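You operate a simulated robot arm through the tools that you are given. There is no shell and no other tool. Be economical: measure what you need, move in short steps, check, and stop when the job is done.

You are at the controls of a simulated two-armed robot. One attempt, no reset.

Task
Pick up the green cable handle with one hand, pass it to the other hand and put it on the middle of the window bench.

The check looks at the end state, three seconds after you hand in, the way a careful person would. Anything else that was tipped, shoved, dropped, spilled or broken makes it a failure.

Robot
Two 7-joint arms with two-finger parallel grippers on one trunk, on a base that drives. Base frame: it is fixed to the floor where the robot stands at the start and does not move with it; the origin is under the middle of the robot, x ahead of it, y to its left, z up; the surface under the hand at the start is at about z = 0.82. Lengths are in m, angles in degrees, forces in N, time in s.
The left shoulder is at the start at [0.07, 0.134, 1.151], the right one opposite. With the tool pointing down near the work surface each hand reaches from about 0.1 to 0.64 m from the robot's upright axis, wherever it stands, measured 20 degrees to its own side. Places, roughly: green cable handle (8x6x20 cm) [0.5, 0.2, 0.9]; middle of the window bench [-0.3, 3.4, 0.9]. Payload 1.57 kg a hand.
The TCP of each hand is the grasp point between the finger pads, 0.03 m short of the fingertips. In the tool frame z runs along the fingers and y along their closing line. Largest opening 0.08 m; finger width 0.017, thickness 0.012; the body of the gripper, 0.04 by 0.082 m, starts 0.08 m behind the TCP.
Orientation is that of the tool frame in the base frame, as a unit quaternion [x, y, z, w]. With the fingers straight down and closing along the base's y, the tool's x points along the base's -x, its y along +y and its z along -z.

Tools
- The arms move only by the tool arm_command. It takes "left_commands", "right_commands" or both (then of equal length, played together; a hand with none holds still); each is a list that holds one entry, the list of rows, each a list of 7 numbers: the gripper command, from -1 (shut) to 1 (fully open), values between in proportion, then the shift along the tool's x, y, z in m, then the turn, a rotation vector about the tool's x, y, z in rad. In form: [[[gripper, dx, dy, dz, rx, ry, rz], ...]]. A call has 1 to 20 rows; each row shifts and turns the commanded pose from where the row before left it, along the tool's axes as they then stand. Each row takes 0.2 s and may step no farther than 0.05 m and 8.6 degrees from the row before; otherwise, or with a gripper value out of range, the whole call is refused. A pose out of reach is approached as far as the arm can. The call stops where the force on the tool passes 40 N (or 10 N more than at its start, if that is more) or the arm is blocked; 0.2 s more then pass. The fingers move at their own pace (about 0.153 m/s each) and stop on an object; they squeeze with about 40 N. The grip force told is the motor's: it shows also when the fingers shut on nothing. Time passes only in rows, and 0.2 s behind the last, so rows that do not move let the fingers close. The reply holds the time, the measured pose of the TCP, the force on the tool along the base axes, the opening and the grip force, in the units named above and with some noise, with the torque about the TCP (base axes, N m) and any sound that the robot's microphone picked up, and new pictures: "pictures" is both (left out), scene, wrist or none (wrist: the cameras of the hands that moved).
- Cameras (640 x 400 px; columns grow to the right, rows downward): "scene" is now at [0.1289, 0.0212, 1.3825]; the picture's right is [0.38, -0.93, 0.00], its down [-0.67, -0.27, -0.69] and it looks along [0.64, 0.26, -0.72] (base axes); focal length 255 px, centre (320, 200). "left" rides on the left gripper at [0.072, 0.007, -0.122] in its tool frame; the picture's right is [-0.09, 1.00, 0.00], its down [-0.84, -0.08, -0.54] and it looks along [-0.54, -0.05, 0.84] (tool axes); focal length 238 px, centre (320, 200). "right" rides on the right gripper at [0.072, -0.007, -0.122] in its tool frame; the picture's right is [0.09, 1.00, 0.00], its down [-0.84, 0.08, -0.54] and it looks along [-0.54, 0.05, 0.84] (tool axes); focal length 238 px, centre (320, 200). There is no depth. A picture from a camera that has moved, and an enlarged one, comes with that camera's place and axes in the base frame and with its lens. The place of the scene camera against the robot may be out by one fixed shift of up to 0.025 m in any direction.
- move_column(by): slides the trunk up (or, below 0, down) by that many m; the arms and the scene camera ride with it, the base frame stays. It gives what a move gives, with no picture.
- drive_base(legs): drives the robot by 1 to 6 legs, each [ahead, left, turn to the left] in m, m and degrees, along the robot's own axes; the way and the turn of a leg run together, so that a leg with both is an arc; at most 1.5 m and 180 degrees a leg. The arms and the cameras ride along, it lands a little off, and it stops where it bumps. It gives what a move gives, and a new picture of the scene camera.
- turn_head(pan, tilt): turns the head with the scene camera to pan (to the left, within 86 degrees either way) and tilt (down, from -29 to 69), counted from straight ahead of the robot. It gives what a move gives, and a new picture of the scene camera.
- zoom(camera, box): a new picture of the part [left, top, right, bottom] of that camera's present view, enlarged. No time passes.
- sign_off(): hands the job in; it is judged then, once.

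Go step by step. Nothing tells you exact positions but the pictures and the camera data: compare them with the known pose of the tool, close in by small moves and look again before you grip or let go. The budget is 120 turns and 260 pictures, counting those below and the enlarged ones. Unless the task says otherwise, let go and move clear before handing in, and close with one line.

The tools are called after ">>>" as name(argument=value, ...) on one line, values as JSON. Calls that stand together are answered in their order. arm_command: Moves the arms, as the interface text tells. Its arguments: {"type":"object","properties":{"left_commands":{"type":"array","items":{"type":"array","items":{"type":"array","items":{"type":"number"}}}},"right_commands":{"type":"array","items":{"type":"array","items":{"type":"array","items":{"type":"number"}}}},"pictures":{"type":"string","enum":["both","scene","wrist","none"]}},"required":[]} The other tools are called the same way: move_column (by) slides the trunk up or down; drive_base (legs) drives the base; turn_head (pan, tilt) turns the head that bears the scene camera; zoom (camera, box) takes an enlarged picture of a part of a camera's view; sign_off () hands the job in.

At the start:

```text
time: 0.0
left_tool_pos: [0.3777, 0.3405, 1.0804]
left_tcp_rot: [0.0, 1.0, 0.0, 0.0]
left_ft_force: [0.1, 0.4, -0.5]
left_wrist_torque: [0.01, 0.0, 0.04]
left_width: 0.08
left_grip_force: 0.1
right_tool_pos: [0.449, -0.0329, 1.0666]
right_tcp_rot: [0.0, 1.0, 0.0, 0.0]
right_ft_force: [-0.2, 0.4, 0.3]
right_wrist_torque: [-0.04, 0.01, -0.01]
right_width: 0.0798
right_grip_force: 0.0
trunk travel left (down, up): [-0.725, 0.215]
robot x, y, heading: [-0.0067, 0.0012, 0.1]
head pan, tilt: [22.1, 46.1]
```

scene: 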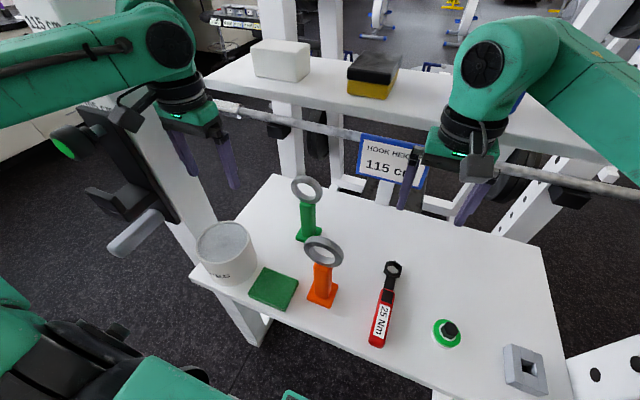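
right: 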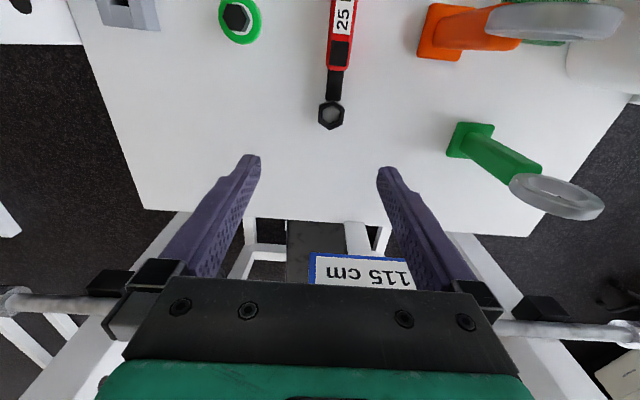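
left: 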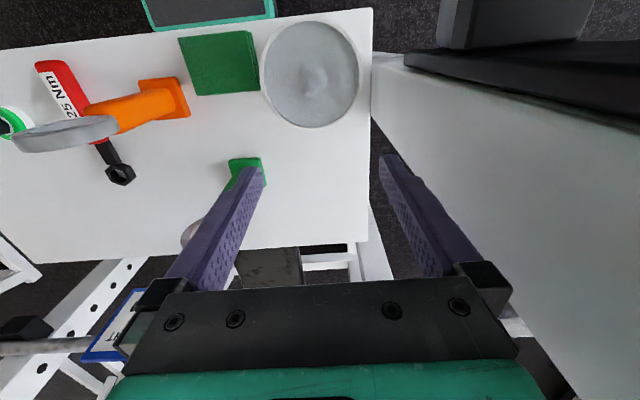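

I see the green handle standing at about [0.49, 0.21], with a ring on top. I'll look closer and look towards the bench before moving.

>>> zoom(camera="scene", box=[220, 150, 380, 310])

>>> zoom(camera="right", box=[400, 0, 640, 240])

>>> turn_head(pan=85, tilt=20)

```text
2.50 times, centred on (300, 230) of scene
camera zoom: at [0.1289, 0.0212, 1.3825], right [0.38, -0.93, 0.0], down [-0.67, -0.27, -0.69], along [0.64, 0.26, -0.72], focal length 638 px, centre (370, 125)
```

zoom: 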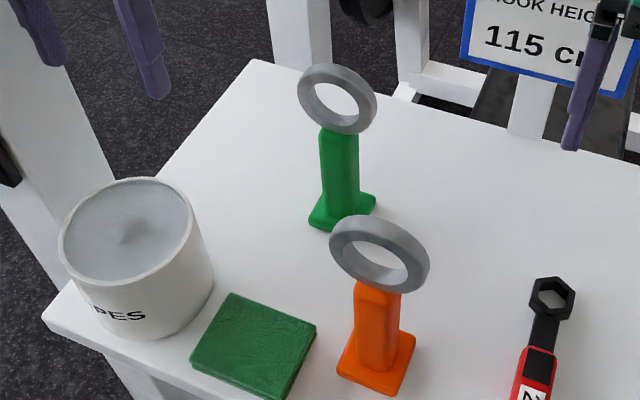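

```text
1.67 times, centred on (520, 120) of right
camera zoom: at [0.3764, -0.0396, 1.1892], right [-0.09, 1.0, 0.0], down [0.84, 0.08, 0.54], along [0.54, 0.05, -0.84], focal length 397 px, centre (-13, 333)
```

zoom: 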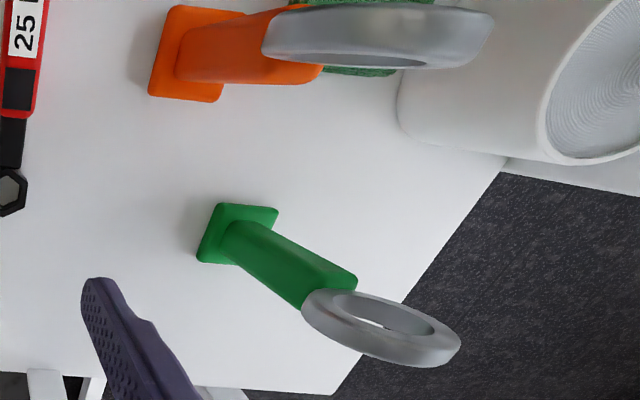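

```text
time: 1.3
left_tool_pos: [0.3805, 0.3289, 1.0798]
left_tcp_rot: [0.002, 1.0, 0.005, -0.002]
left_ft_force: [0.7, -0.1, -0.6]
left_wrist_torque: [0.0, 0.03, -0.02]
left_width: 0.0797
left_grip_force: 0.0
right_tool_pos: [0.4516, -0.0428, 1.065]
right_tcp_rot: [-0.001, 1.0, 0.005, -0.002]
right_ft_force: [-0.1, 0.0, -0.1]
right_wrist_torque: [0.0, -0.01, 0.01]
right_width: 0.08
right_grip_force: 0.0
trunk travel left (down, up): [-0.725, 0.215]
robot x, y, heading: [0.0004, 0.0005, -0.0]
head pan, tilt: [85.0, 20.0]
camera scene: at [0.0722, 0.0678, 1.4164], right [0.99, -0.15, -0.01], down [-0.06, -0.39, -0.92], along [0.13, 0.91, -0.39], focal length 255 px, centre (320, 200)
```

scene: 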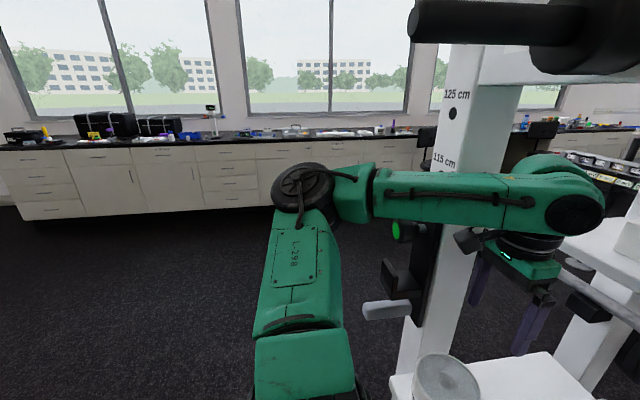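

The bench is the black counter under the windows. The ring's plane lies roughly along y–z, so the left hand will take the ring from above, closing along x, and the right hand will later take the stem at a tilt. First I lift the left hand, move it inward and turn it 90°.

>>> arm_command(left_commands=[[[1, 0, -0.04, -0.03, 0, 0, 0], [1, 0, -0.04, -0.03, 0, 0, 0], [1, 0, 0, 0, 0, 0, 0.1428], [1, 0, 0, 0, 0, 0, 0.1428], [1, 0, 0, 0, 0, 0, 0.1428], [1, 0, 0, 0, 0, 0, 0.1428], [1, 0, 0, 0, 0, 0, 0.1428], [1, 0, 0, 0, 0, 0, 0.1428], [1, 0, 0, 0, 0, 0, 0.1428], [1, 0, 0, 0, 0, 0, 0.1428], [1, 0, 0, 0, 0, 0, 0.1428], [1, 0, 0, 0, 0, 0, 0.1428], [1, 0, 0, 0, 0, 0, 0.1428], [1, 0, 0, 0, 0, 0, 0]]], pictures="wrist")

>>> turn_head(pan=22, tilt=46)

```text
time: 4.3
left_tool_pos: [0.3798, 0.2482, 1.1405]
left_tcp_rot: [0.708, 0.706, 0.003, -0.005]
left_ft_force: [0.2, -0.7, 0.3]
left_wrist_torque: [-0.03, 0.0, -0.02]
left_width: 0.08
left_grip_force: 0.1
right_tool_pos: [0.4508, -0.0435, 1.0648]
right_tcp_rot: [0.0, 1.0, 0.006, -0.002]
right_ft_force: [0.4, -0.1, 0.0]
right_wrist_torque: [0.01, 0.06, 0.0]
right_width: 0.0802
right_grip_force: 0.0
trunk travel left (down, up): [-0.725, 0.215]
robot x, y, heading: [-0.0039, 0.0009, -0.2]
head pan, tilt: [85.0, 20.0]
camera left: at [0.3861, 0.3209, 1.2645], right [1.0, -0.09, 0.0], down [-0.08, -0.84, 0.53], along [-0.05, -0.53, -0.85], focal length 238 px, centre (320, 200)
```

left: 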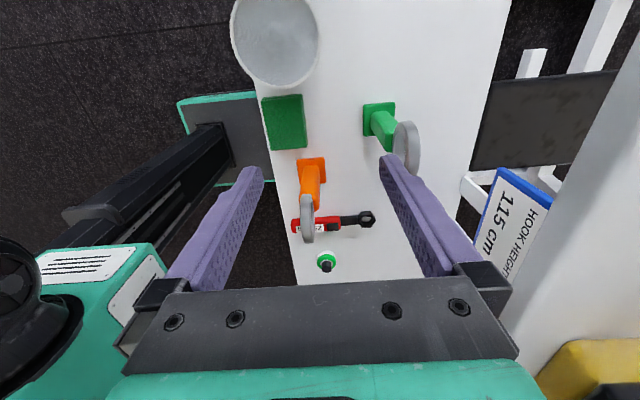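

```text
time: 5.7
left_tool_pos: [0.3766, 0.26, 1.1397]
left_tcp_rot: [0.707, 0.707, 0.001, 0.0]
left_ft_force: [0.0, -0.9, -0.1]
left_wrist_torque: [0.04, 0.01, -0.01]
left_width: 0.0801
left_grip_force: 0.0
right_tool_pos: [0.4497, -0.0329, 1.067]
right_tcp_rot: [0.0, 1.0, 0.001, 0.0]
right_ft_force: [-0.3, 0.2, 0.7]
right_wrist_torque: [-0.01, 0.0, -0.01]
right_width: 0.0799
right_grip_force: 0.1
trunk travel left (down, up): [-0.725, 0.215]
robot x, y, heading: [-0.0009, 0.0003, -0.1]
head pan, tilt: [22.0, 46.0]
camera scene: at [0.1293, 0.0203, 1.3827], right [0.38, -0.93, 0.0], down [-0.67, -0.27, -0.69], along [0.64, 0.26, -0.72], focal length 255 px, centre (320, 200)
```

scene: 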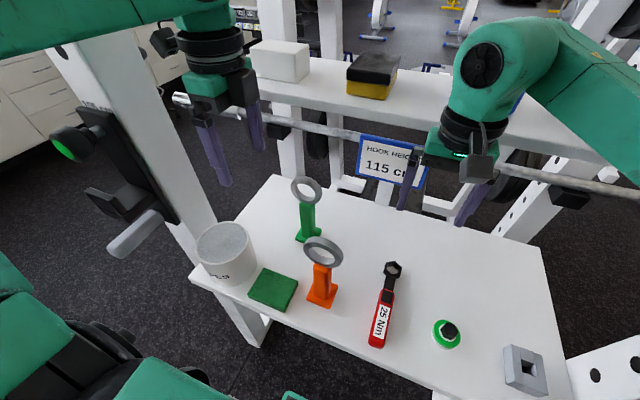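

The hand is turned: tool x is base +y and tool y is base +x. Next I move it above the ring, staying high.

>>> arm_command(left_commands=[[[1, -0.01, 0.04, 0, 0, 0, 0], [1, -0.01, 0.04, 0, 0, 0, 0], [1, -0.01, 0.03, 0, 0, 0, 0], [1, 0, 0, 0, 0, 0, 0]]], pictures="both")

```text
time: 6.4
left_tool_pos: [0.4568, 0.2427, 1.1406]
left_tcp_rot: [0.704, 0.71, -0.004, -0.009]
left_ft_force: [-35.9, 19.0, 1.2]
left_wrist_torque: [-0.74, -1.47, 0.42]
left_width: 0.0492
left_grip_force: 0.1
right_tool_pos: [0.4355, -0.0278, 1.0723]
right_tcp_rot: [-0.003, 1.0, -0.001, 0.006]
right_ft_force: [0.5, 0.1, 0.0]
right_wrist_torque: [0.04, -0.02, 0.0]
right_width: 0.0799
right_grip_force: 0.0
trunk travel left (down, up): [-0.725, 0.215]
robot x, y, heading: [-0.0025, -0.0007, 0.4]
head pan, tilt: [22.0, 46.0]
stopped in row 3 (left hand): the force on the tool passed its limit at 46 N (the readings are from after the stop); the commanded pose is now the measured one
camera scene: at [0.1129, 0.0249, 1.3839], right [0.38, -0.93, 0.01], down [-0.66, -0.27, -0.7], along [0.65, 0.26, -0.71], focal length 255 px, centre (320, 200)
camera left: at [0.464, 0.3152, 1.2629], right [1.0, -0.08, -0.02], down [-0.06, -0.84, 0.54], along [-0.06, -0.53, -0.84], focal length 238 px, centre (320, 200)
```

scene: 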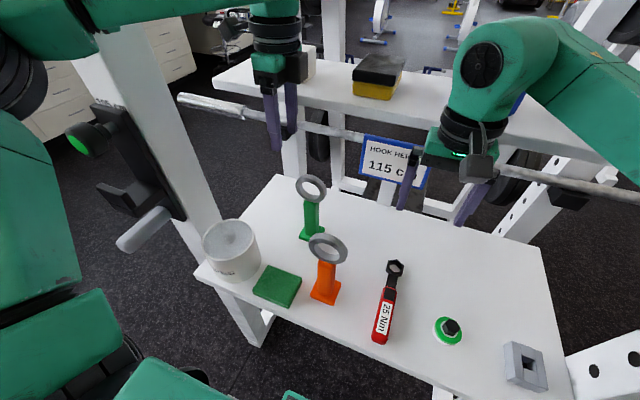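
left: 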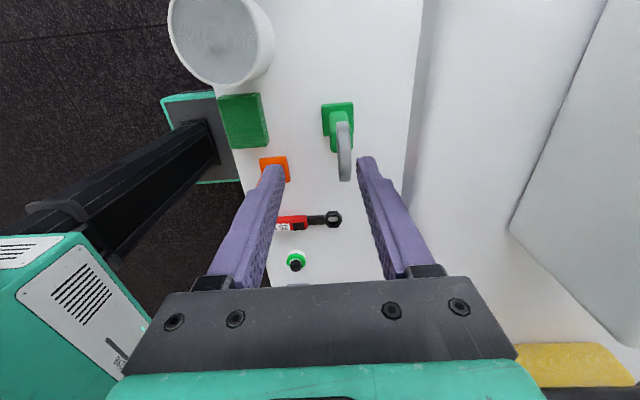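

Contact: the finger touched the horizontal bar, which runs above the handle at about x≈0.52 and z≈1.12. I back off at once and check the bar.

>>> arm_command(left_commands=[[[1, 0, -0.04, 0, 0, 0, 0], [1, 0, -0.04, 0, 0, 0, 0], [1, 0, 0, 0, 0, 0, 0], [1, 0, 0, 0, 0, 0, 0]]], pictures="both")

>>> zoom(camera="scene", box=[160, 50, 416, 210])

>>> zoom(camera="scene", box=[400, 80, 640, 230])

```text
time: 7.4
left_tool_pos: [0.3931, 0.2349, 1.1365]
left_tcp_rot: [0.706, 0.708, -0.005, -0.01]
left_ft_force: [-1.0, -0.9, -0.3]
left_wrist_torque: [-0.02, -0.01, 0.0]
left_width: 0.0799
left_grip_force: 0.0
right_tool_pos: [0.4494, -0.0318, 1.0672]
right_tcp_rot: [-0.003, 1.0, 0.0, -0.001]
right_ft_force: [-0.5, -0.6, 0.6]
right_wrist_torque: [-0.02, 0.03, -0.01]
right_width: 0.0801
right_grip_force: 0.2
trunk travel left (down, up): [-0.725, 0.215]
robot x, y, heading: [0.0016, 0.0011, 0.0]
head pan, tilt: [22.0, 46.0]
camera scene: at [0.1301, 0.0207, 1.3825], right [0.38, -0.93, 0.0], down [-0.67, -0.27, -0.69], along [0.64, 0.26, -0.72], focal length 255 px, centre (320, 200)
camera left: at [0.4013, 0.308, 1.2603], right [1.0, -0.09, -0.02], down [-0.06, -0.84, 0.54], along [-0.07, -0.54, -0.84], focal length 238 px, centre (320, 200)
```

scene: 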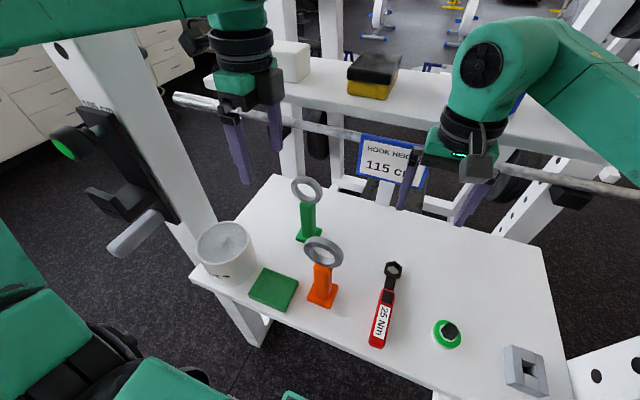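
left: 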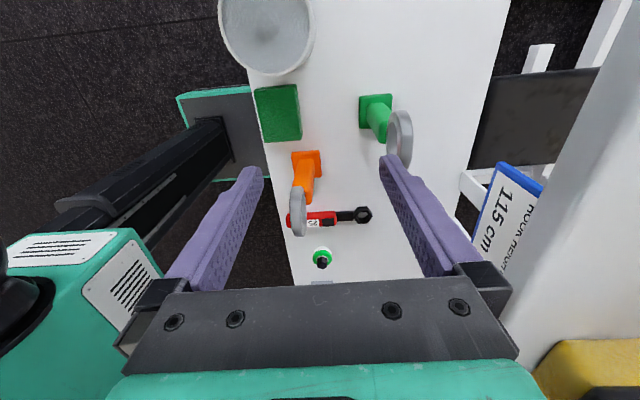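

```text
2.50 times, centred on (288, 130) of scene
camera zoom: at [0.1301, 0.0207, 1.3825], right [0.38, -0.93, 0.0], down [-0.67, -0.27, -0.69], along [0.64, 0.26, -0.72], focal length 638 px, centre (400, 375)
```

zoom: 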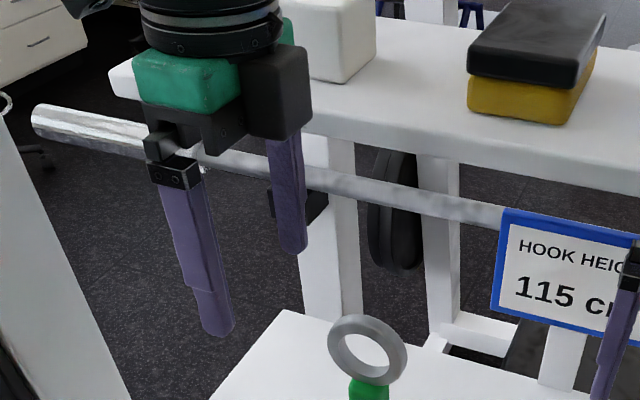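

```text
2.67 times, centred on (520, 155) of scene
camera zoom: at [0.1301, 0.0207, 1.3825], right [0.38, -0.93, 0.0], down [-0.67, -0.27, -0.69], along [0.64, 0.26, -0.72], focal length 681 px, centre (-213, 320)
```

zoom: 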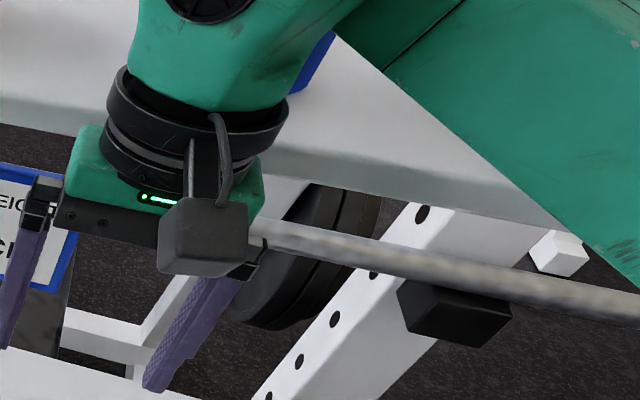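

The bar hasn't moved. The finger actually hit the front edge of the upper shelf (x≈0.51, z≈1.17), so a grasp from above won't work. Instead the left hand will come in under the shelf, tilted 40° forward, and grip the stem low across y. First I turn it back and pitch it.

>>> arm_command(left_commands=[[[1, 0, -0.03, 0, 0, 0, -0.1428], [1, 0, 0, 0, 0, 0, -0.1428], [1, 0, 0, 0, 0, 0, -0.1428], [1, 0, 0, 0, 0, 0, -0.1428], [1, 0, 0, 0, 0, 0, -0.1428], [1, 0, 0, 0, 0, 0, -0.1428], [1, 0, 0, 0, 0, 0, -0.1428], [1, 0, 0, 0, 0, 0, -0.1428], [1, 0, 0, 0, 0, 0, -0.1428], [1, 0, 0, 0, 0, 0, -0.1428], [1, 0, 0, 0, 0, 0, -0.1428], [1, 0, 0, 0, 0, -0.1396, 0], [1, 0, 0, 0, 0, -0.1396, 0], [1, 0, 0, 0, 0, -0.1396, 0], [1, 0, 0, 0, 0, -0.1396, 0], [1, 0, 0, 0, 0, -0.1396, 0], [1, 0, 0, 0, 0, 0, 0]]], pictures="both")

```text
time: 11.0
left_tool_pos: [0.3833, 0.2454, 1.1715]
left_tcp_rot: [0.001, 0.945, 0.002, 0.326]
left_ft_force: [0.7, 0.5, -0.1]
left_wrist_torque: [-0.01, 0.01, -0.01]
left_width: 0.0803
left_grip_force: 0.1
left hand out of reach, approached as far as the arm can: row 15, 16
right_tool_pos: [0.4484, -0.0309, 1.0673]
right_tcp_rot: [-0.003, 1.0, 0.0, -0.001]
right_ft_force: [-0.5, 0.1, -0.6]
right_wrist_torque: [0.01, -0.02, -0.01]
right_width: 0.0799
right_grip_force: 0.0
trunk travel left (down, up): [-0.725, 0.215]
robot x, y, heading: [0.0029, -0.0022, 0.1]
head pan, tilt: [22.0, 46.0]
camera scene: at [0.1288, 0.0212, 1.3826], right [0.38, -0.93, 0.0], down [-0.67, -0.27, -0.69], along [0.64, 0.26, -0.72], focal length 255 px, centre (320, 200)
camera left: at [0.2491, 0.2539, 1.2231], right [0.07, 1.0, 0.06], down [0.32, -0.08, 0.94], along [0.94, -0.05, -0.33], focal length 238 px, centre (320, 200)
```

scene: 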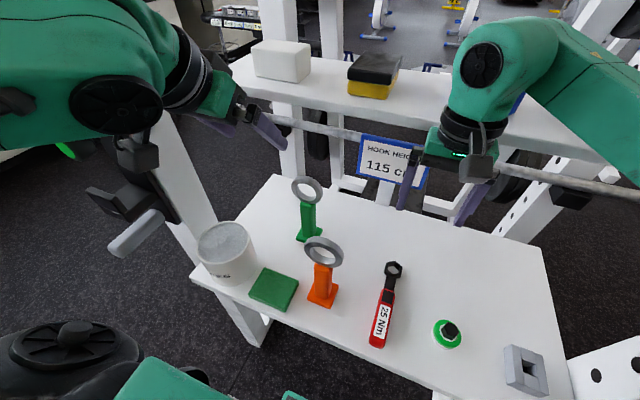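
left: 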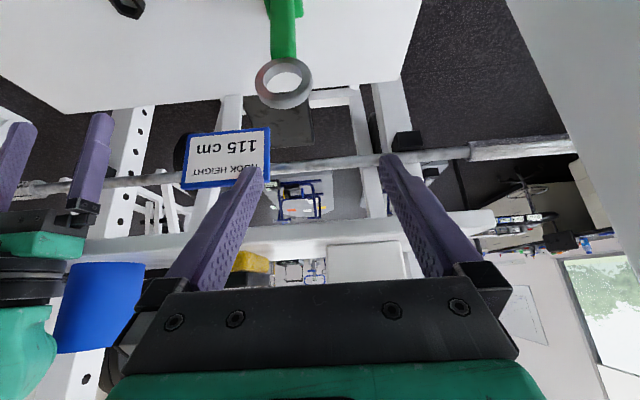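

I now see the handle at about [0.487, 0.206], with the bar well behind it. I lower the tilted hand to just in front of the stem, keeping clear of the orange handle.

>>> arm_command(left_commands=[[[0.6, 0.0196, -0.0078, 0.0404, 0, 0, 0], [0.6, 0.0196, -0.0078, 0.0404, 0, 0, 0], [0.6, 0.0196, -0.0078, 0.0404, 0, 0, 0], [0.6, 0.0196, -0.0078, 0.0404, 0, 0, 0], [0.6, 0.0, -0.0078, 0.02, 0, 0, 0], [0.6, 0, 0, 0, 0, 0, 0]]], pictures="both")

```text
time: 12.1
left_tool_pos: [0.4703, 0.2253, 1.0487]
left_tcp_rot: [0.001, 0.939, 0.002, 0.343]
left_ft_force: [-1.1, -0.9, 7.8]
left_wrist_torque: [-0.26, -0.08, 0.01]
left_width: 0.0642
left_grip_force: 0.3
left hand out of reach, approached as far as the arm can: row 1, 2, 3
right_tool_pos: [0.4477, -0.0308, 1.0668]
right_tcp_rot: [-0.002, 1.0, 0.0, 0.0]
right_ft_force: [-0.3, 1.0, 0.1]
right_wrist_torque: [-0.01, -0.01, -0.02]
right_width: 0.0801
right_grip_force: 0.0
trunk travel left (down, up): [-0.725, 0.215]
robot x, y, heading: [0.0014, -0.0004, 0.2]
head pan, tilt: [22.0, 46.0]
stopped in row 5 (left hand): the force on the tool passed its limit at 52 N (the readings are from after the stop); the commanded pose is now the measured one
camera scene: at [0.1268, 0.0219, 1.3827], right [0.38, -0.93, 0.0], down [-0.67, -0.27, -0.7], along [0.64, 0.26, -0.72], focal length 255 px, centre (320, 200)
camera left: at [0.3356, 0.2344, 1.0962], right [0.07, 1.0, 0.06], down [0.29, -0.08, 0.95], along [0.95, -0.05, -0.3], focal length 238 px, centre (320, 200)
```

scene: 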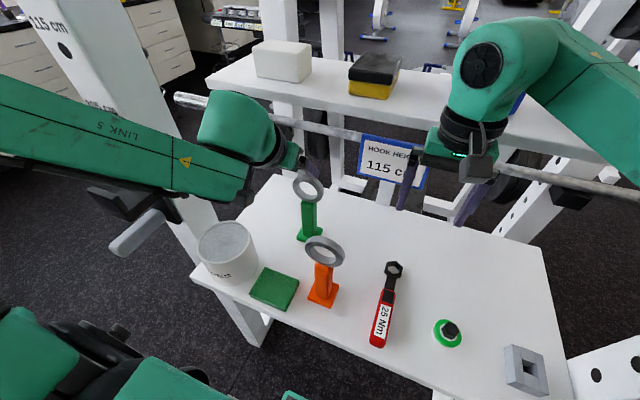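
left: 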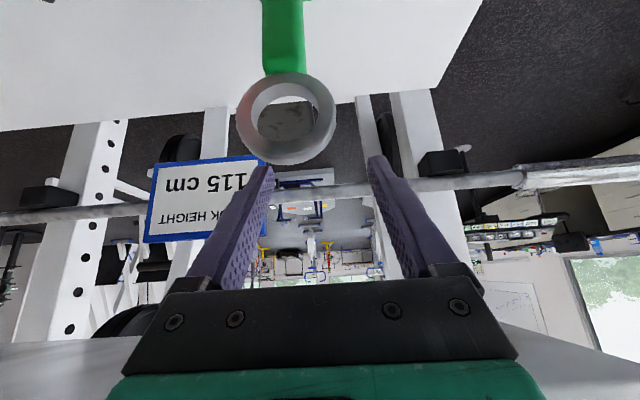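

A finger seems to have touched the ring's top from above, because the hand came out further forward than planned. I back up and out, then check that the handle still stands.

>>> arm_command(left_commands=[[[0.6, -0.0129, 0, -0.0153, 0, 0, 0], [0.6, 0.005, 0, -0.03, 0, 0, 0], [0.6, 0.0306, 0, -0.0258, 0, 0, 0], [0.6, 0, 0, 0, 0, 0, 0]]], pictures="both")

>>> zoom(camera="scene", box=[180, 110, 380, 235])

```text
time: 13.1
left_tool_pos: [0.4624, 0.2248, 1.0731]
left_tcp_rot: [0.001, 0.94, 0.001, 0.341]
left_ft_force: [0.3, -0.4, -0.7]
left_wrist_torque: [0.03, -0.01, 0.02]
left_width: 0.064
left_grip_force: 0.0
left hand out of reach, approached as far as the arm can: row 2, 3
right_tool_pos: [0.4478, -0.0329, 1.0671]
right_tcp_rot: [-0.002, 1.0, 0.0, 0.0]
right_ft_force: [-0.2, 0.6, 0.8]
right_wrist_torque: [-0.04, -0.02, 0.03]
right_width: 0.0799
right_grip_force: 0.1
trunk travel left (down, up): [-0.725, 0.215]
robot x, y, heading: [-0.0003, -0.0006, 0.2]
head pan, tilt: [22.0, 46.0]
camera scene: at [0.1277, 0.0217, 1.3827], right [0.38, -0.93, 0.0], down [-0.67, -0.27, -0.69], along [0.64, 0.26, -0.72], focal length 255 px, centre (320, 200)
camera left: at [0.3282, 0.2338, 1.1221], right [0.07, 1.0, 0.06], down [0.29, -0.08, 0.95], along [0.95, -0.05, -0.3], focal length 238 px, centre (320, 200)
```

scene: 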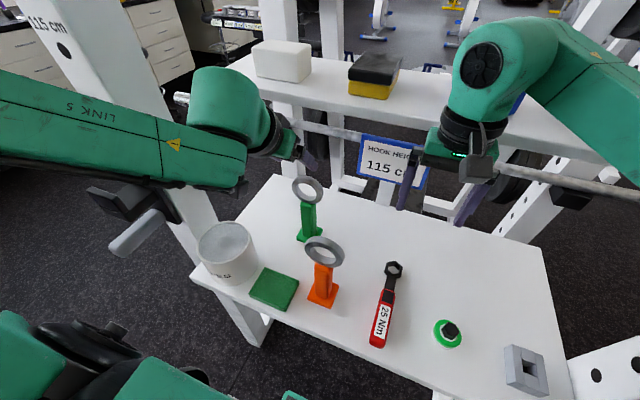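
left: 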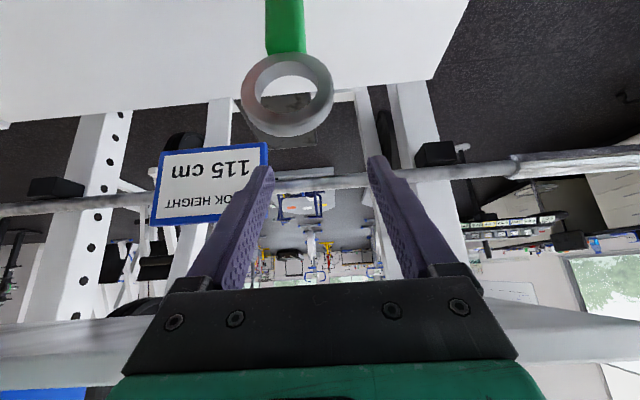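

```text
3.20 times, centred on (280, 172) of scene
camera zoom: at [0.1277, 0.0217, 1.3827], right [0.38, -0.93, 0.0], down [-0.67, -0.27, -0.69], along [0.64, 0.26, -0.72], focal length 817 px, centre (448, 288)
```

zoom: 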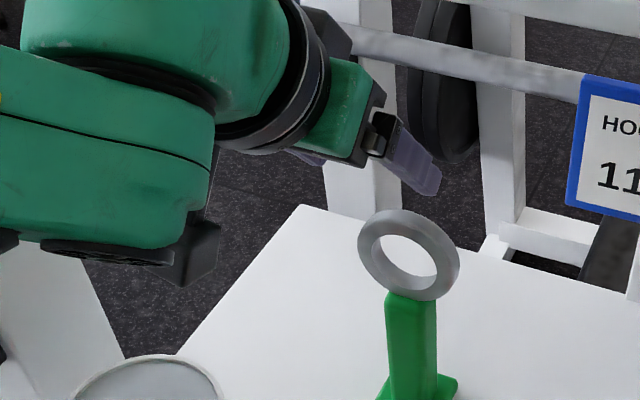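

The handle still stands. This tilted pose is cramped so close to the robot, so I back the base up 0.10 m to give the arm room. Both hands are above everything on the table.

>>> drive_base(legs=[[-0.1, 0, 0]])

```text
time: 14.2
left_tool_pos: [0.3655, 0.2249, 1.0723]
left_tcp_rot: [0.001, 0.94, 0.002, 0.341]
left_ft_force: [0.0, 0.0, -0.6]
left_wrist_torque: [0.0, 0.0, -0.04]
left_width: 0.064
left_grip_force: 0.1
right_tool_pos: [0.3504, -0.0304, 1.0661]
right_tcp_rot: [-0.002, 1.0, -0.001, -0.001]
right_ft_force: [-0.1, 0.0, 1.3]
right_wrist_torque: [-0.01, 0.0, -0.04]
right_width: 0.08
right_grip_force: 0.1
trunk travel left (down, up): [-0.725, 0.215]
robot x, y, heading: [-0.0993, 0.0006, 0.2]
head pan, tilt: [22.0, 46.0]
camera scene: at [0.031, 0.0215, 1.3825], right [0.38, -0.93, 0.0], down [-0.67, -0.27, -0.69], along [0.64, 0.26, -0.72], focal length 255 px, centre (320, 200)
```

scene: 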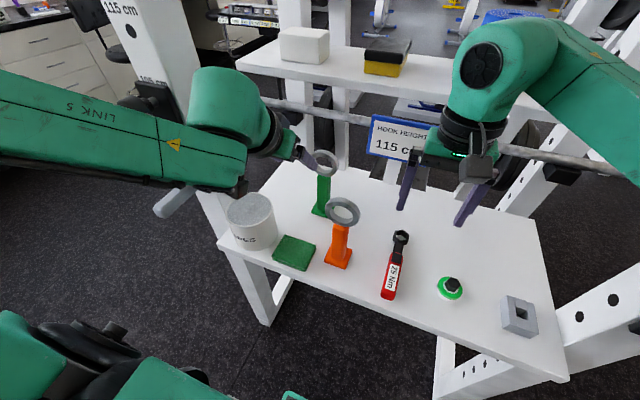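

>>> arm_command(left_commands=[[[0.6, -0.021, -0.0095, 0.0177, 0, 0, 0], [0.6, -0.021, -0.0095, 0.0177, 0, 0, 0], [0.6, 0.0193, 0, 0.023, 0, 0, 0], [0.6, 0.0193, 0, 0.023, 0, 0, 0], [0.6, 0, 0, 0, 0, 0, 0]]], pictures="both")

```text
time: 15.4
left_tool_pos: [0.4195, 0.2072, 1.0136]
left_tcp_rot: [0.001, 0.94, 0.002, 0.342]
left_ft_force: [-0.4, 0.0, -0.1]
left_wrist_torque: [-0.01, 0.02, -0.01]
left_width: 0.0639
left_grip_force: 0.0
right_tool_pos: [0.3485, -0.0307, 1.0671]
right_tcp_rot: [-0.002, 1.0, 0.001, 0.0]
right_ft_force: [-0.4, 0.2, 0.5]
right_wrist_torque: [0.01, -0.04, -0.02]
right_width: 0.0798
right_grip_force: 0.1
trunk travel left (down, up): [-0.725, 0.215]
robot x, y, heading: [-0.0992, -0.0011, 0.2]
head pan, tilt: [22.0, 46.0]
camera scene: at [0.029, 0.0207, 1.3827], right [0.38, -0.93, 0.0], down [-0.67, -0.27, -0.69], along [0.64, 0.26, -0.72], focal length 255 px, centre (320, 200)
camera left: at [0.285, 0.2147, 1.0619], right [0.07, 1.0, 0.06], down [0.29, -0.08, 0.95], along [0.95, -0.05, -0.3], focal length 238 px, centre (320, 200)
```

scene: 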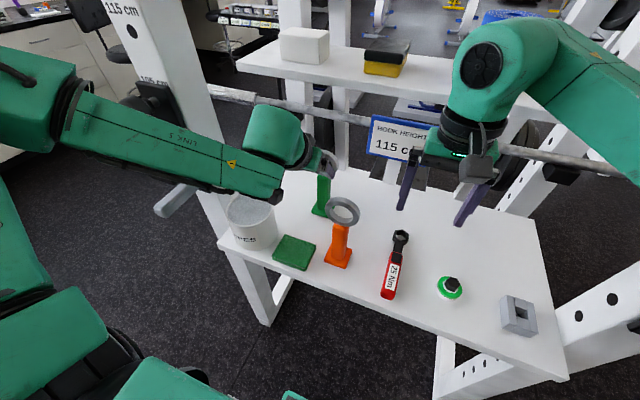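
left: 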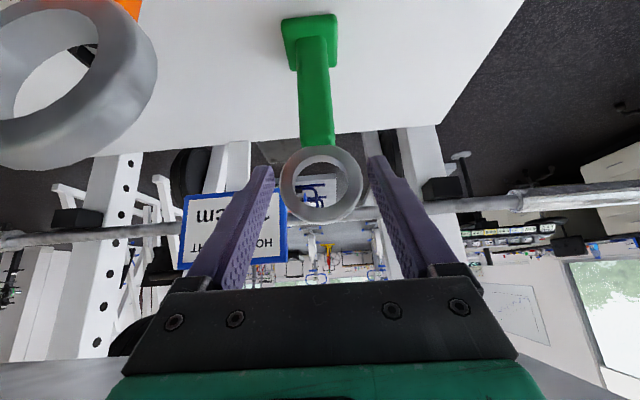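

The alignment looks good: the stem is centred between the fingers at y≈0.205. I lower straight down to stem height in front of the handle.

>>> arm_command(left_commands=[[[0.6, 0.0258, 0, 0.0306, 0, 0, 0], [0.6, 0.0258, 0, 0.0306, 0, 0, 0], [0.6, 0.0258, 0, 0.0306, 0, 0, 0], [0.6, 0, 0, 0, 0, 0, 0]]], pictures="both")

```text
time: 16.4
left_tool_pos: [0.4194, 0.2072, 0.8912]
left_tcp_rot: [0.001, 0.94, 0.002, 0.341]
left_ft_force: [0.1, 0.6, 0.7]
left_wrist_torque: [-0.03, -0.06, 0.01]
left_width: 0.0639
left_grip_force: 0.0
right_tool_pos: [0.3488, -0.0306, 1.0671]
right_tcp_rot: [-0.002, 1.0, 0.0, 0.0]
right_ft_force: [0.1, -0.4, 0.1]
right_wrist_torque: [-0.02, 0.01, -0.04]
right_width: 0.0798
right_grip_force: 0.0
trunk travel left (down, up): [-0.725, 0.215]
robot x, y, heading: [-0.0973, -0.004, 0.0]
head pan, tilt: [22.0, 46.0]
camera scene: at [0.0292, 0.0214, 1.3827], right [0.38, -0.93, 0.0], down [-0.67, -0.27, -0.69], along [0.64, 0.26, -0.72], focal length 255 px, centre (320, 200)
camera left: at [0.2843, 0.2155, 0.9411], right [0.07, 1.0, 0.06], down [0.29, -0.08, 0.95], along [0.95, -0.05, -0.3], focal length 238 px, centre (320, 200)
```

scene: 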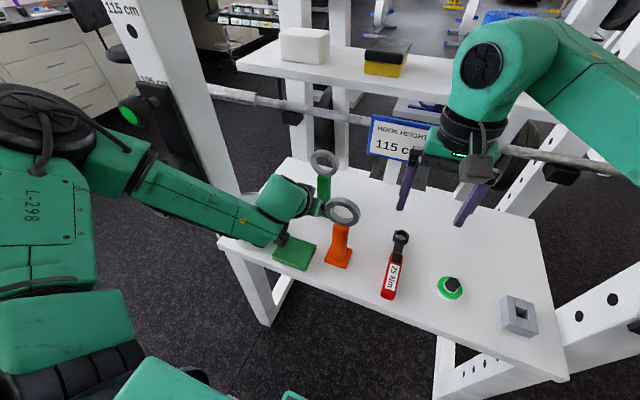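
left: 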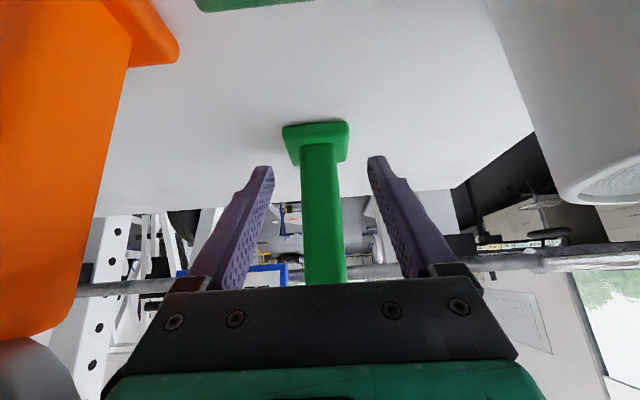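

>>> zoom(camera="scene", box=[180, 140, 380, 265])

```text
3.20 times, centred on (280, 202) of scene
camera zoom: at [0.0292, 0.0214, 1.3827], right [0.38, -0.93, 0.0], down [-0.67, -0.27, -0.69], along [0.64, 0.26, -0.72], focal length 817 px, centre (448, 192)
```

zoom: 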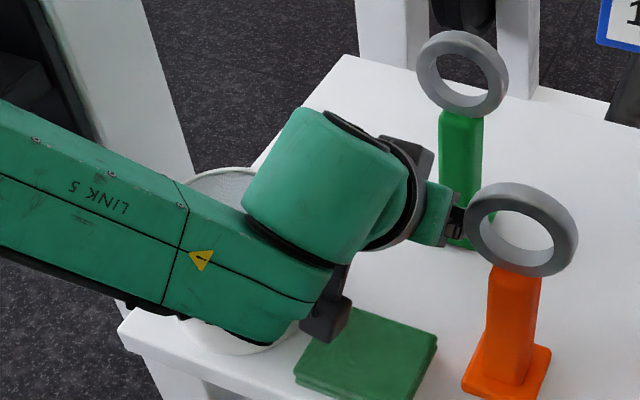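

>>> arm_command(left_commands=[[[0.6, -0.014, -0.0005, 0.009, 0, 0, 0], [0.6, -0.014, -0.0005, 0.009, 0, 0, 0], [0.6, -0.014, -0.0005, 0.009, 0, 0, 0], [0.6, -0.012, 0, 0.009, 0, 0, 0], [0.6, 0, 0, 0, 0, 0, 0]]], pictures="both")

>>> zoom(camera="scene", box=[180, 140, 380, 265])

```text
time: 17.6
left_tool_pos: [0.4836, 0.2053, 0.8996]
left_tcp_rot: [0.001, 0.94, 0.002, 0.341]
left_ft_force: [-0.3, -0.5, 0.8]
left_wrist_torque: [-0.02, 0.01, 0.0]
left_width: 0.0641
left_grip_force: 0.0
right_tool_pos: [0.3486, -0.03, 1.0683]
right_tcp_rot: [-0.001, 1.0, 0.0, 0.0]
right_ft_force: [0.1, -0.4, -0.4]
right_wrist_torque: [-0.03, 0.01, 0.0]
right_width: 0.08
right_grip_force: 0.3
trunk travel left (down, up): [-0.725, 0.215]
robot x, y, heading: [-0.1013, 0.0013, 0.1]
head pan, tilt: [22.0, 46.0]
camera scene: at [0.029, 0.0216, 1.3827], right [0.38, -0.93, 0.0], down [-0.67, -0.27, -0.69], along [0.64, 0.26, -0.72], focal length 255 px, centre (320, 200)
camera left: at [0.3491, 0.2138, 0.9485], right [0.07, 1.0, 0.06], down [0.29, -0.08, 0.95], along [0.95, -0.05, -0.3], focal length 238 px, centre (320, 200)
```

scene: 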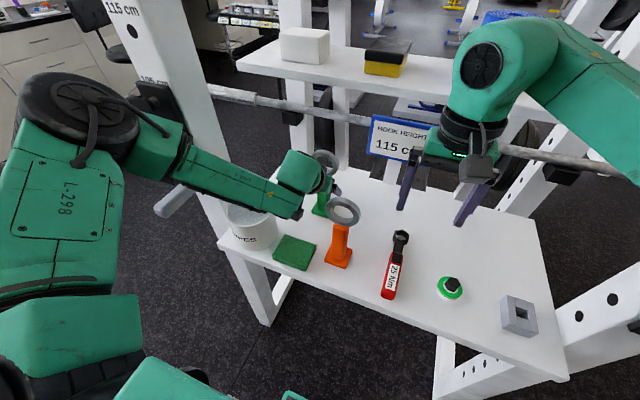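
left: 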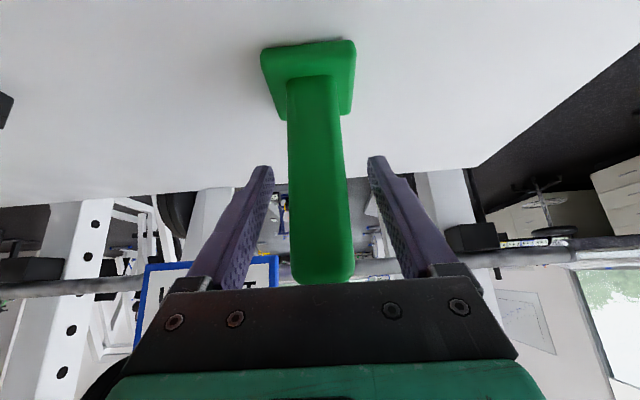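

```text
3.20 times, centred on (280, 202) of scene
camera zoom: at [0.029, 0.0216, 1.3827], right [0.38, -0.93, 0.0], down [-0.67, -0.27, -0.69], along [0.64, 0.26, -0.72], focal length 817 px, centre (448, 192)
```

zoom: 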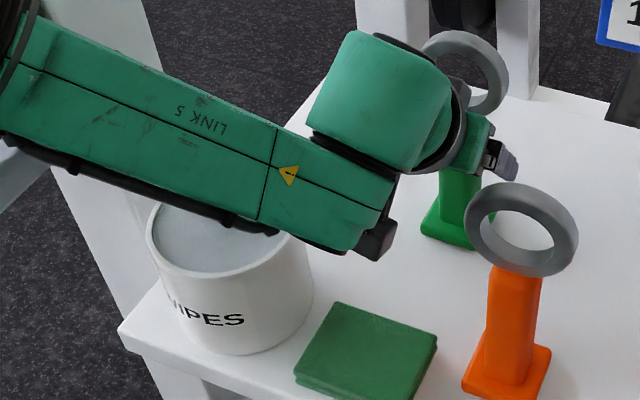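

The stem is centred between the fingers and the TCP is at its depth, so I close the grip.

>>> arm_command(left_commands=[[[0.2, 0, 0, 0, 0, 0, 0], [0, 0, 0, 0, 0, 0, 0], [-0.3, 0, 0, 0, 0, 0, 0], [-1, 0, 0, 0, 0, 0, 0], [-1, 0, 0, 0, 0, 0, 0], [-1, 0, 0, 0, 0, 0, 0]]], pictures="wrist")

```text
time: 19.1
left_tool_pos: [0.4844, 0.2045, 0.9005]
left_tcp_rot: [0.0, 0.94, 0.002, 0.342]
left_ft_force: [0.0, 0.0, 0.6]
left_wrist_torque: [-0.08, 0.1, 0.06]
left_width: 0.0318
left_grip_force: 39.8
right_tool_pos: [0.3481, -0.031, 1.0673]
right_tcp_rot: [-0.002, 1.0, 0.0, 0.0]
right_ft_force: [-0.6, -0.1, -0.5]
right_wrist_torque: [-0.03, -0.01, 0.0]
right_width: 0.0802
right_grip_force: 0.1
trunk travel left (down, up): [-0.725, 0.215]
robot x, y, heading: [-0.1007, 0.0008, 0.2]
head pan, tilt: [22.0, 46.0]
camera left: at [0.3491, 0.2137, 0.9484], right [0.07, 1.0, 0.06], down [0.3, -0.08, 0.95], along [0.95, -0.05, -0.3], focal length 238 px, centre (320, 200)
```

left: 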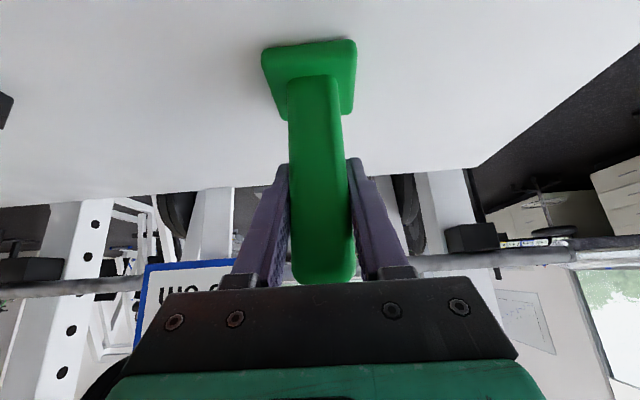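

Gripped (width 0.032). I lift 6 cm, pull back from under the shelf, then raise with the column.

>>> arm_command(left_commands=[[[-1, -0.0193, 0, -0.023, 0, 0, 0], [-1, -0.0193, 0, -0.023, 0, 0, 0], [-1, 0.019, 0, -0.016, 0, 0, 0], [-1, 0.019, 0, -0.016, 0, 0, 0], [-1, 0, 0, 0, 0, 0, 0]]], pictures="both")

```text
time: 20.2
left_tool_pos: [0.4338, 0.206, 0.9596]
left_tcp_rot: [0.001, 0.94, 0.002, 0.34]
left_ft_force: [0.1, 0.0, -2.4]
left_wrist_torque: [-0.02, 0.0, -0.03]
left_width: 0.0318
left_grip_force: 39.8
right_tool_pos: [0.3495, -0.0312, 1.0653]
right_tcp_rot: [-0.002, 1.0, 0.0, 0.0]
right_ft_force: [0.2, 1.5, 0.1]
right_wrist_torque: [-0.02, 0.01, 0.0]
right_width: 0.0796
right_grip_force: 0.1
trunk travel left (down, up): [-0.725, 0.215]
robot x, y, heading: [-0.1002, 0.0009, 0.1]
head pan, tilt: [22.0, 46.0]
camera scene: at [0.0305, 0.0212, 1.3825], right [0.38, -0.93, 0.0], down [-0.67, -0.27, -0.69], along [0.64, 0.26, -0.72], focal length 255 px, centre (320, 200)
camera left: at [0.2993, 0.2139, 1.0088], right [0.07, 1.0, 0.06], down [0.3, -0.08, 0.95], along [0.95, -0.05, -0.3], focal length 238 px, centre (320, 200)
```

scene: 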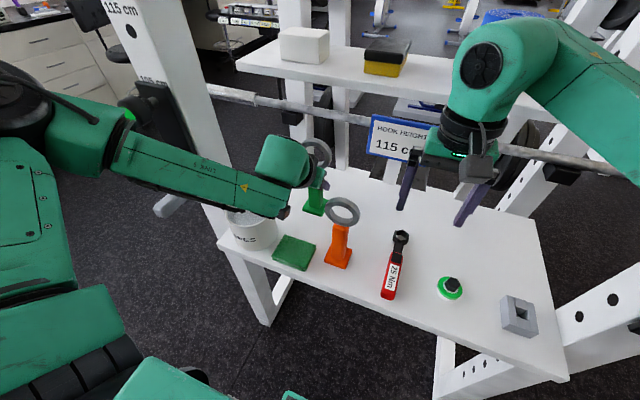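
left: 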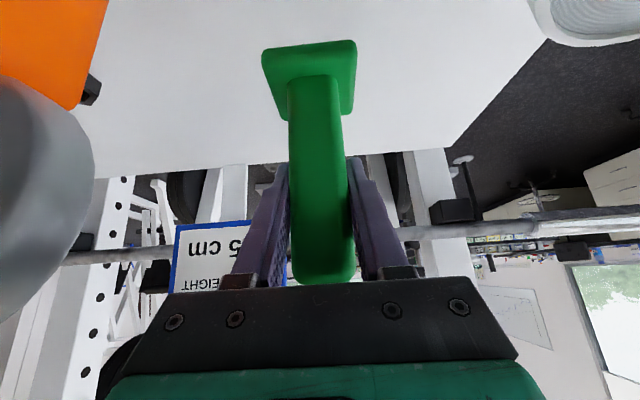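

Holding well (about 2.4 N). I raise the column so that everything clears the items on the table, then back away.

>>> move_column(by=0.17)

>>> drive_base(legs=[[-0.4, 0, 0]])

```text
time: 21.8
left_tool_pos: [0.4331, 0.2023, 1.1146]
left_tcp_rot: [0.003, 0.941, 0.002, 0.339]
left_ft_force: [0.5, -0.3, -2.9]
left_wrist_torque: [0.02, 0.01, -0.02]
left_width: 0.0316
left_grip_force: 39.6
right_tool_pos: [0.3396, -0.0597, 1.1617]
right_tcp_rot: [0.007, 0.996, -0.081, -0.046]
right_ft_force: [-0.5, -0.9, -0.6]
right_wrist_torque: [-0.02, 0.01, -0.03]
right_width: 0.08
right_grip_force: 0.1
trunk travel left (down, up): [-0.877, 0.063]
robot x, y, heading: [-0.102, -0.0003, 0.1]
head pan, tilt: [22.0, 46.0]
stopped: the arm was blocked; the commanded pose is now the measured one
```

```text
time: 24.3
left_tool_pos: [0.035, 0.2041, 1.1115]
left_tcp_rot: [0.001, 0.941, 0.002, 0.339]
left_ft_force: [0.1, 0.4, -2.5]
left_wrist_torque: [-0.02, 0.01, 0.04]
left_width: 0.0319
left_grip_force: 39.5
right_tool_pos: [-0.058, -0.0588, 1.1587]
right_tcp_rot: [0.006, 0.995, -0.083, -0.046]
right_ft_force: [-0.2, -0.9, 0.4]
right_wrist_torque: [0.0, 0.04, 0.01]
right_width: 0.0797
right_grip_force: 0.1
trunk travel left (down, up): [-0.877, 0.063]
robot x, y, heading: [-0.4991, -0.0042, -0.0]
head pan, tilt: [22.0, 46.0]
camera scene: at [-0.368, 0.0204, 1.534], right [0.38, -0.93, 0.0], down [-0.67, -0.27, -0.69], along [0.64, 0.26, -0.72], focal length 255 px, centre (320, 200)
```

scene: 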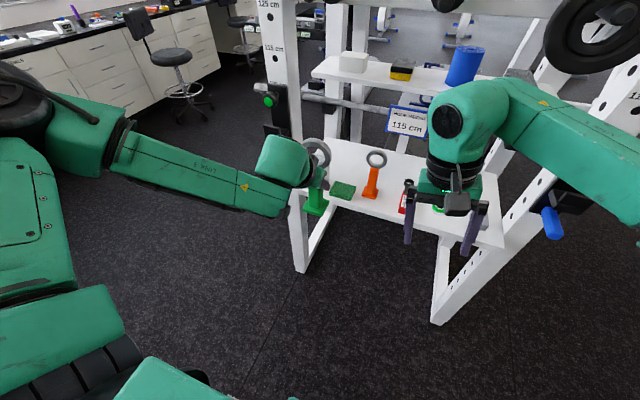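

The right arm was held up by something during the lift. We're now clear, so I check that nothing was disturbed.

>>> zoom(camera="scene", box=[250, 0, 640, 244])

>>> turn_head(pan=-20, tilt=15)

```text
1.64 times, centred on (445, 122) of scene
camera zoom: at [-0.368, 0.0204, 1.534], right [0.38, -0.93, 0.0], down [-0.67, -0.27, -0.69], along [0.64, 0.26, -0.72], focal length 419 px, centre (115, 328)
```

zoom: 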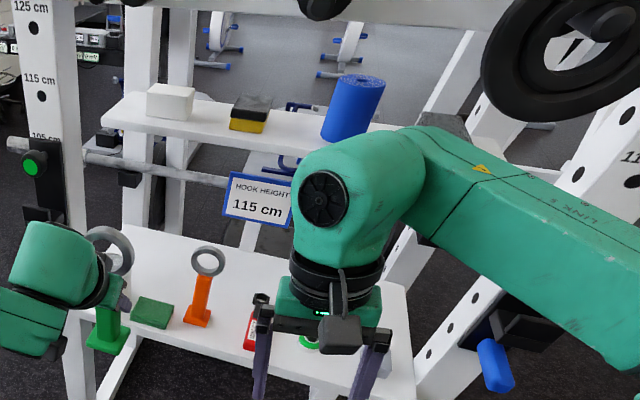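

```text
time: 25.4
left_tool_pos: [0.033, 0.2053, 1.1117]
left_tcp_rot: [0.001, 0.94, 0.002, 0.341]
left_ft_force: [-0.5, -0.1, -2.2]
left_wrist_torque: [0.01, -0.02, 0.0]
left_width: 0.0317
left_grip_force: 40.1
right_tool_pos: [-0.0598, -0.0595, 1.1586]
right_tcp_rot: [0.006, 0.995, -0.084, -0.046]
right_ft_force: [0.7, 1.2, 0.5]
right_wrist_torque: [0.0, 0.02, 0.03]
right_width: 0.0803
right_grip_force: 0.1
trunk travel left (down, up): [-0.877, 0.063]
robot x, y, heading: [-0.5005, 0.0006, 0.2]
head pan, tilt: [-20.0, 15.0]
camera scene: at [-0.3567, -0.0415, 1.5823], right [-0.34, -0.94, 0.0], down [-0.24, 0.09, -0.97], along [0.91, -0.33, -0.26], focal length 255 px, centre (320, 200)
```

scene: 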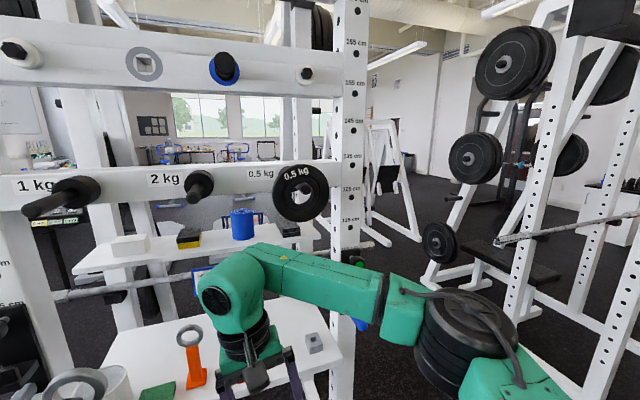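

Everything on the rack is still in place; the right arm only met the underside of the peg rail. Here in the open I straighten the right hand, move it aside and up, and turn it 90° for the handover.

>>> arm_command(right_commands=[[[0.5, 0, 0, 0, -0.084, -0.046, -0.006], [0.5, 0, 0, 0, -0.084, -0.046, -0.006], [0.5, 0, -0.03, -0.035, 0, 0, 0], [0.5, 0, -0.03, -0.035, 0, 0, 0], [0.5, 0, -0.03, -0.035, 0, 0, 0], [0.5, 0, 0, 0, 0, 0, -0.1428], [0.5, 0, 0, 0, 0, 0, -0.1428], [0.5, 0, 0, 0, 0, 0, -0.1428], [0.5, 0, 0, 0, 0, 0, -0.1428], [0.5, 0, 0, 0, 0, 0, -0.1428], [0.5, 0, 0, 0, 0, 0, -0.1428], [0.5, 0, 0, 0, 0, 0, -0.1428], [0.5, 0, 0, 0, 0, 0, -0.1428], [0.5, 0, 0, 0, 0, 0, -0.1428], [0.5, 0, 0, 0, 0, 0, -0.1428], [0.5, 0, 0, 0, 0, 0, -0.1428], [0.5, 0, 0, 0, 0, 0, 0]]], pictures="none")

>>> turn_head(pan=5, tilt=40)

```text
time: 29.0
left_tool_pos: [0.0332, 0.2041, 1.1118]
left_tcp_rot: [0.001, 0.94, 0.002, 0.341]
left_ft_force: [-0.4, -0.2, -2.0]
left_wrist_torque: [-0.01, 0.0, -0.01]
left_width: 0.0317
left_grip_force: 40.4
right_tool_pos: [-0.2556, -0.0345, 1.2368]
right_tcp_rot: [-0.707, 0.707, 0.0, 0.001]
right_ft_force: [-0.2, -1.2, -0.9]
right_wrist_torque: [0.02, 0.01, 0.02]
right_width: 0.0601
right_grip_force: 0.0
right hand out of reach, approached as far as the arm can: row 10, 11, 12, 13, 14, 15, 16
trunk travel left (down, up): [-0.877, 0.063]
robot x, y, heading: [-0.5002, -0.0008, -0.0]
head pan, tilt: [-20.0, 15.0]
```

```text
time: 29.9
left_tool_pos: [0.0338, 0.2041, 1.1121]
left_tcp_rot: [0.001, 0.94, 0.002, 0.34]
left_ft_force: [-0.4, -0.2, -2.4]
left_wrist_torque: [-0.03, -0.04, 0.0]
left_width: 0.0316
left_grip_force: 40.1
right_tool_pos: [-0.2553, -0.0346, 1.2374]
right_tcp_rot: [-0.706, 0.708, -0.001, 0.0]
right_ft_force: [0.2, -0.2, -0.2]
right_wrist_torque: [0.01, -0.02, 0.05]
right_width: 0.0602
right_grip_force: 0.1
trunk travel left (down, up): [-0.877, 0.063]
robot x, y, heading: [-0.4974, -0.0003, 0.4]
head pan, tilt: [5.0, 40.0]
camera scene: at [-0.3603, -0.0024, 1.543], right [0.09, -1.0, 0.0], down [-0.64, -0.06, -0.77], along [0.76, 0.07, -0.64], focal length 255 px, centre (320, 200)
```

scene: 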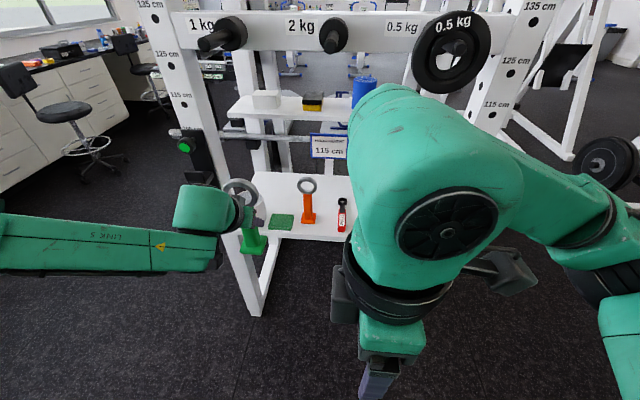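

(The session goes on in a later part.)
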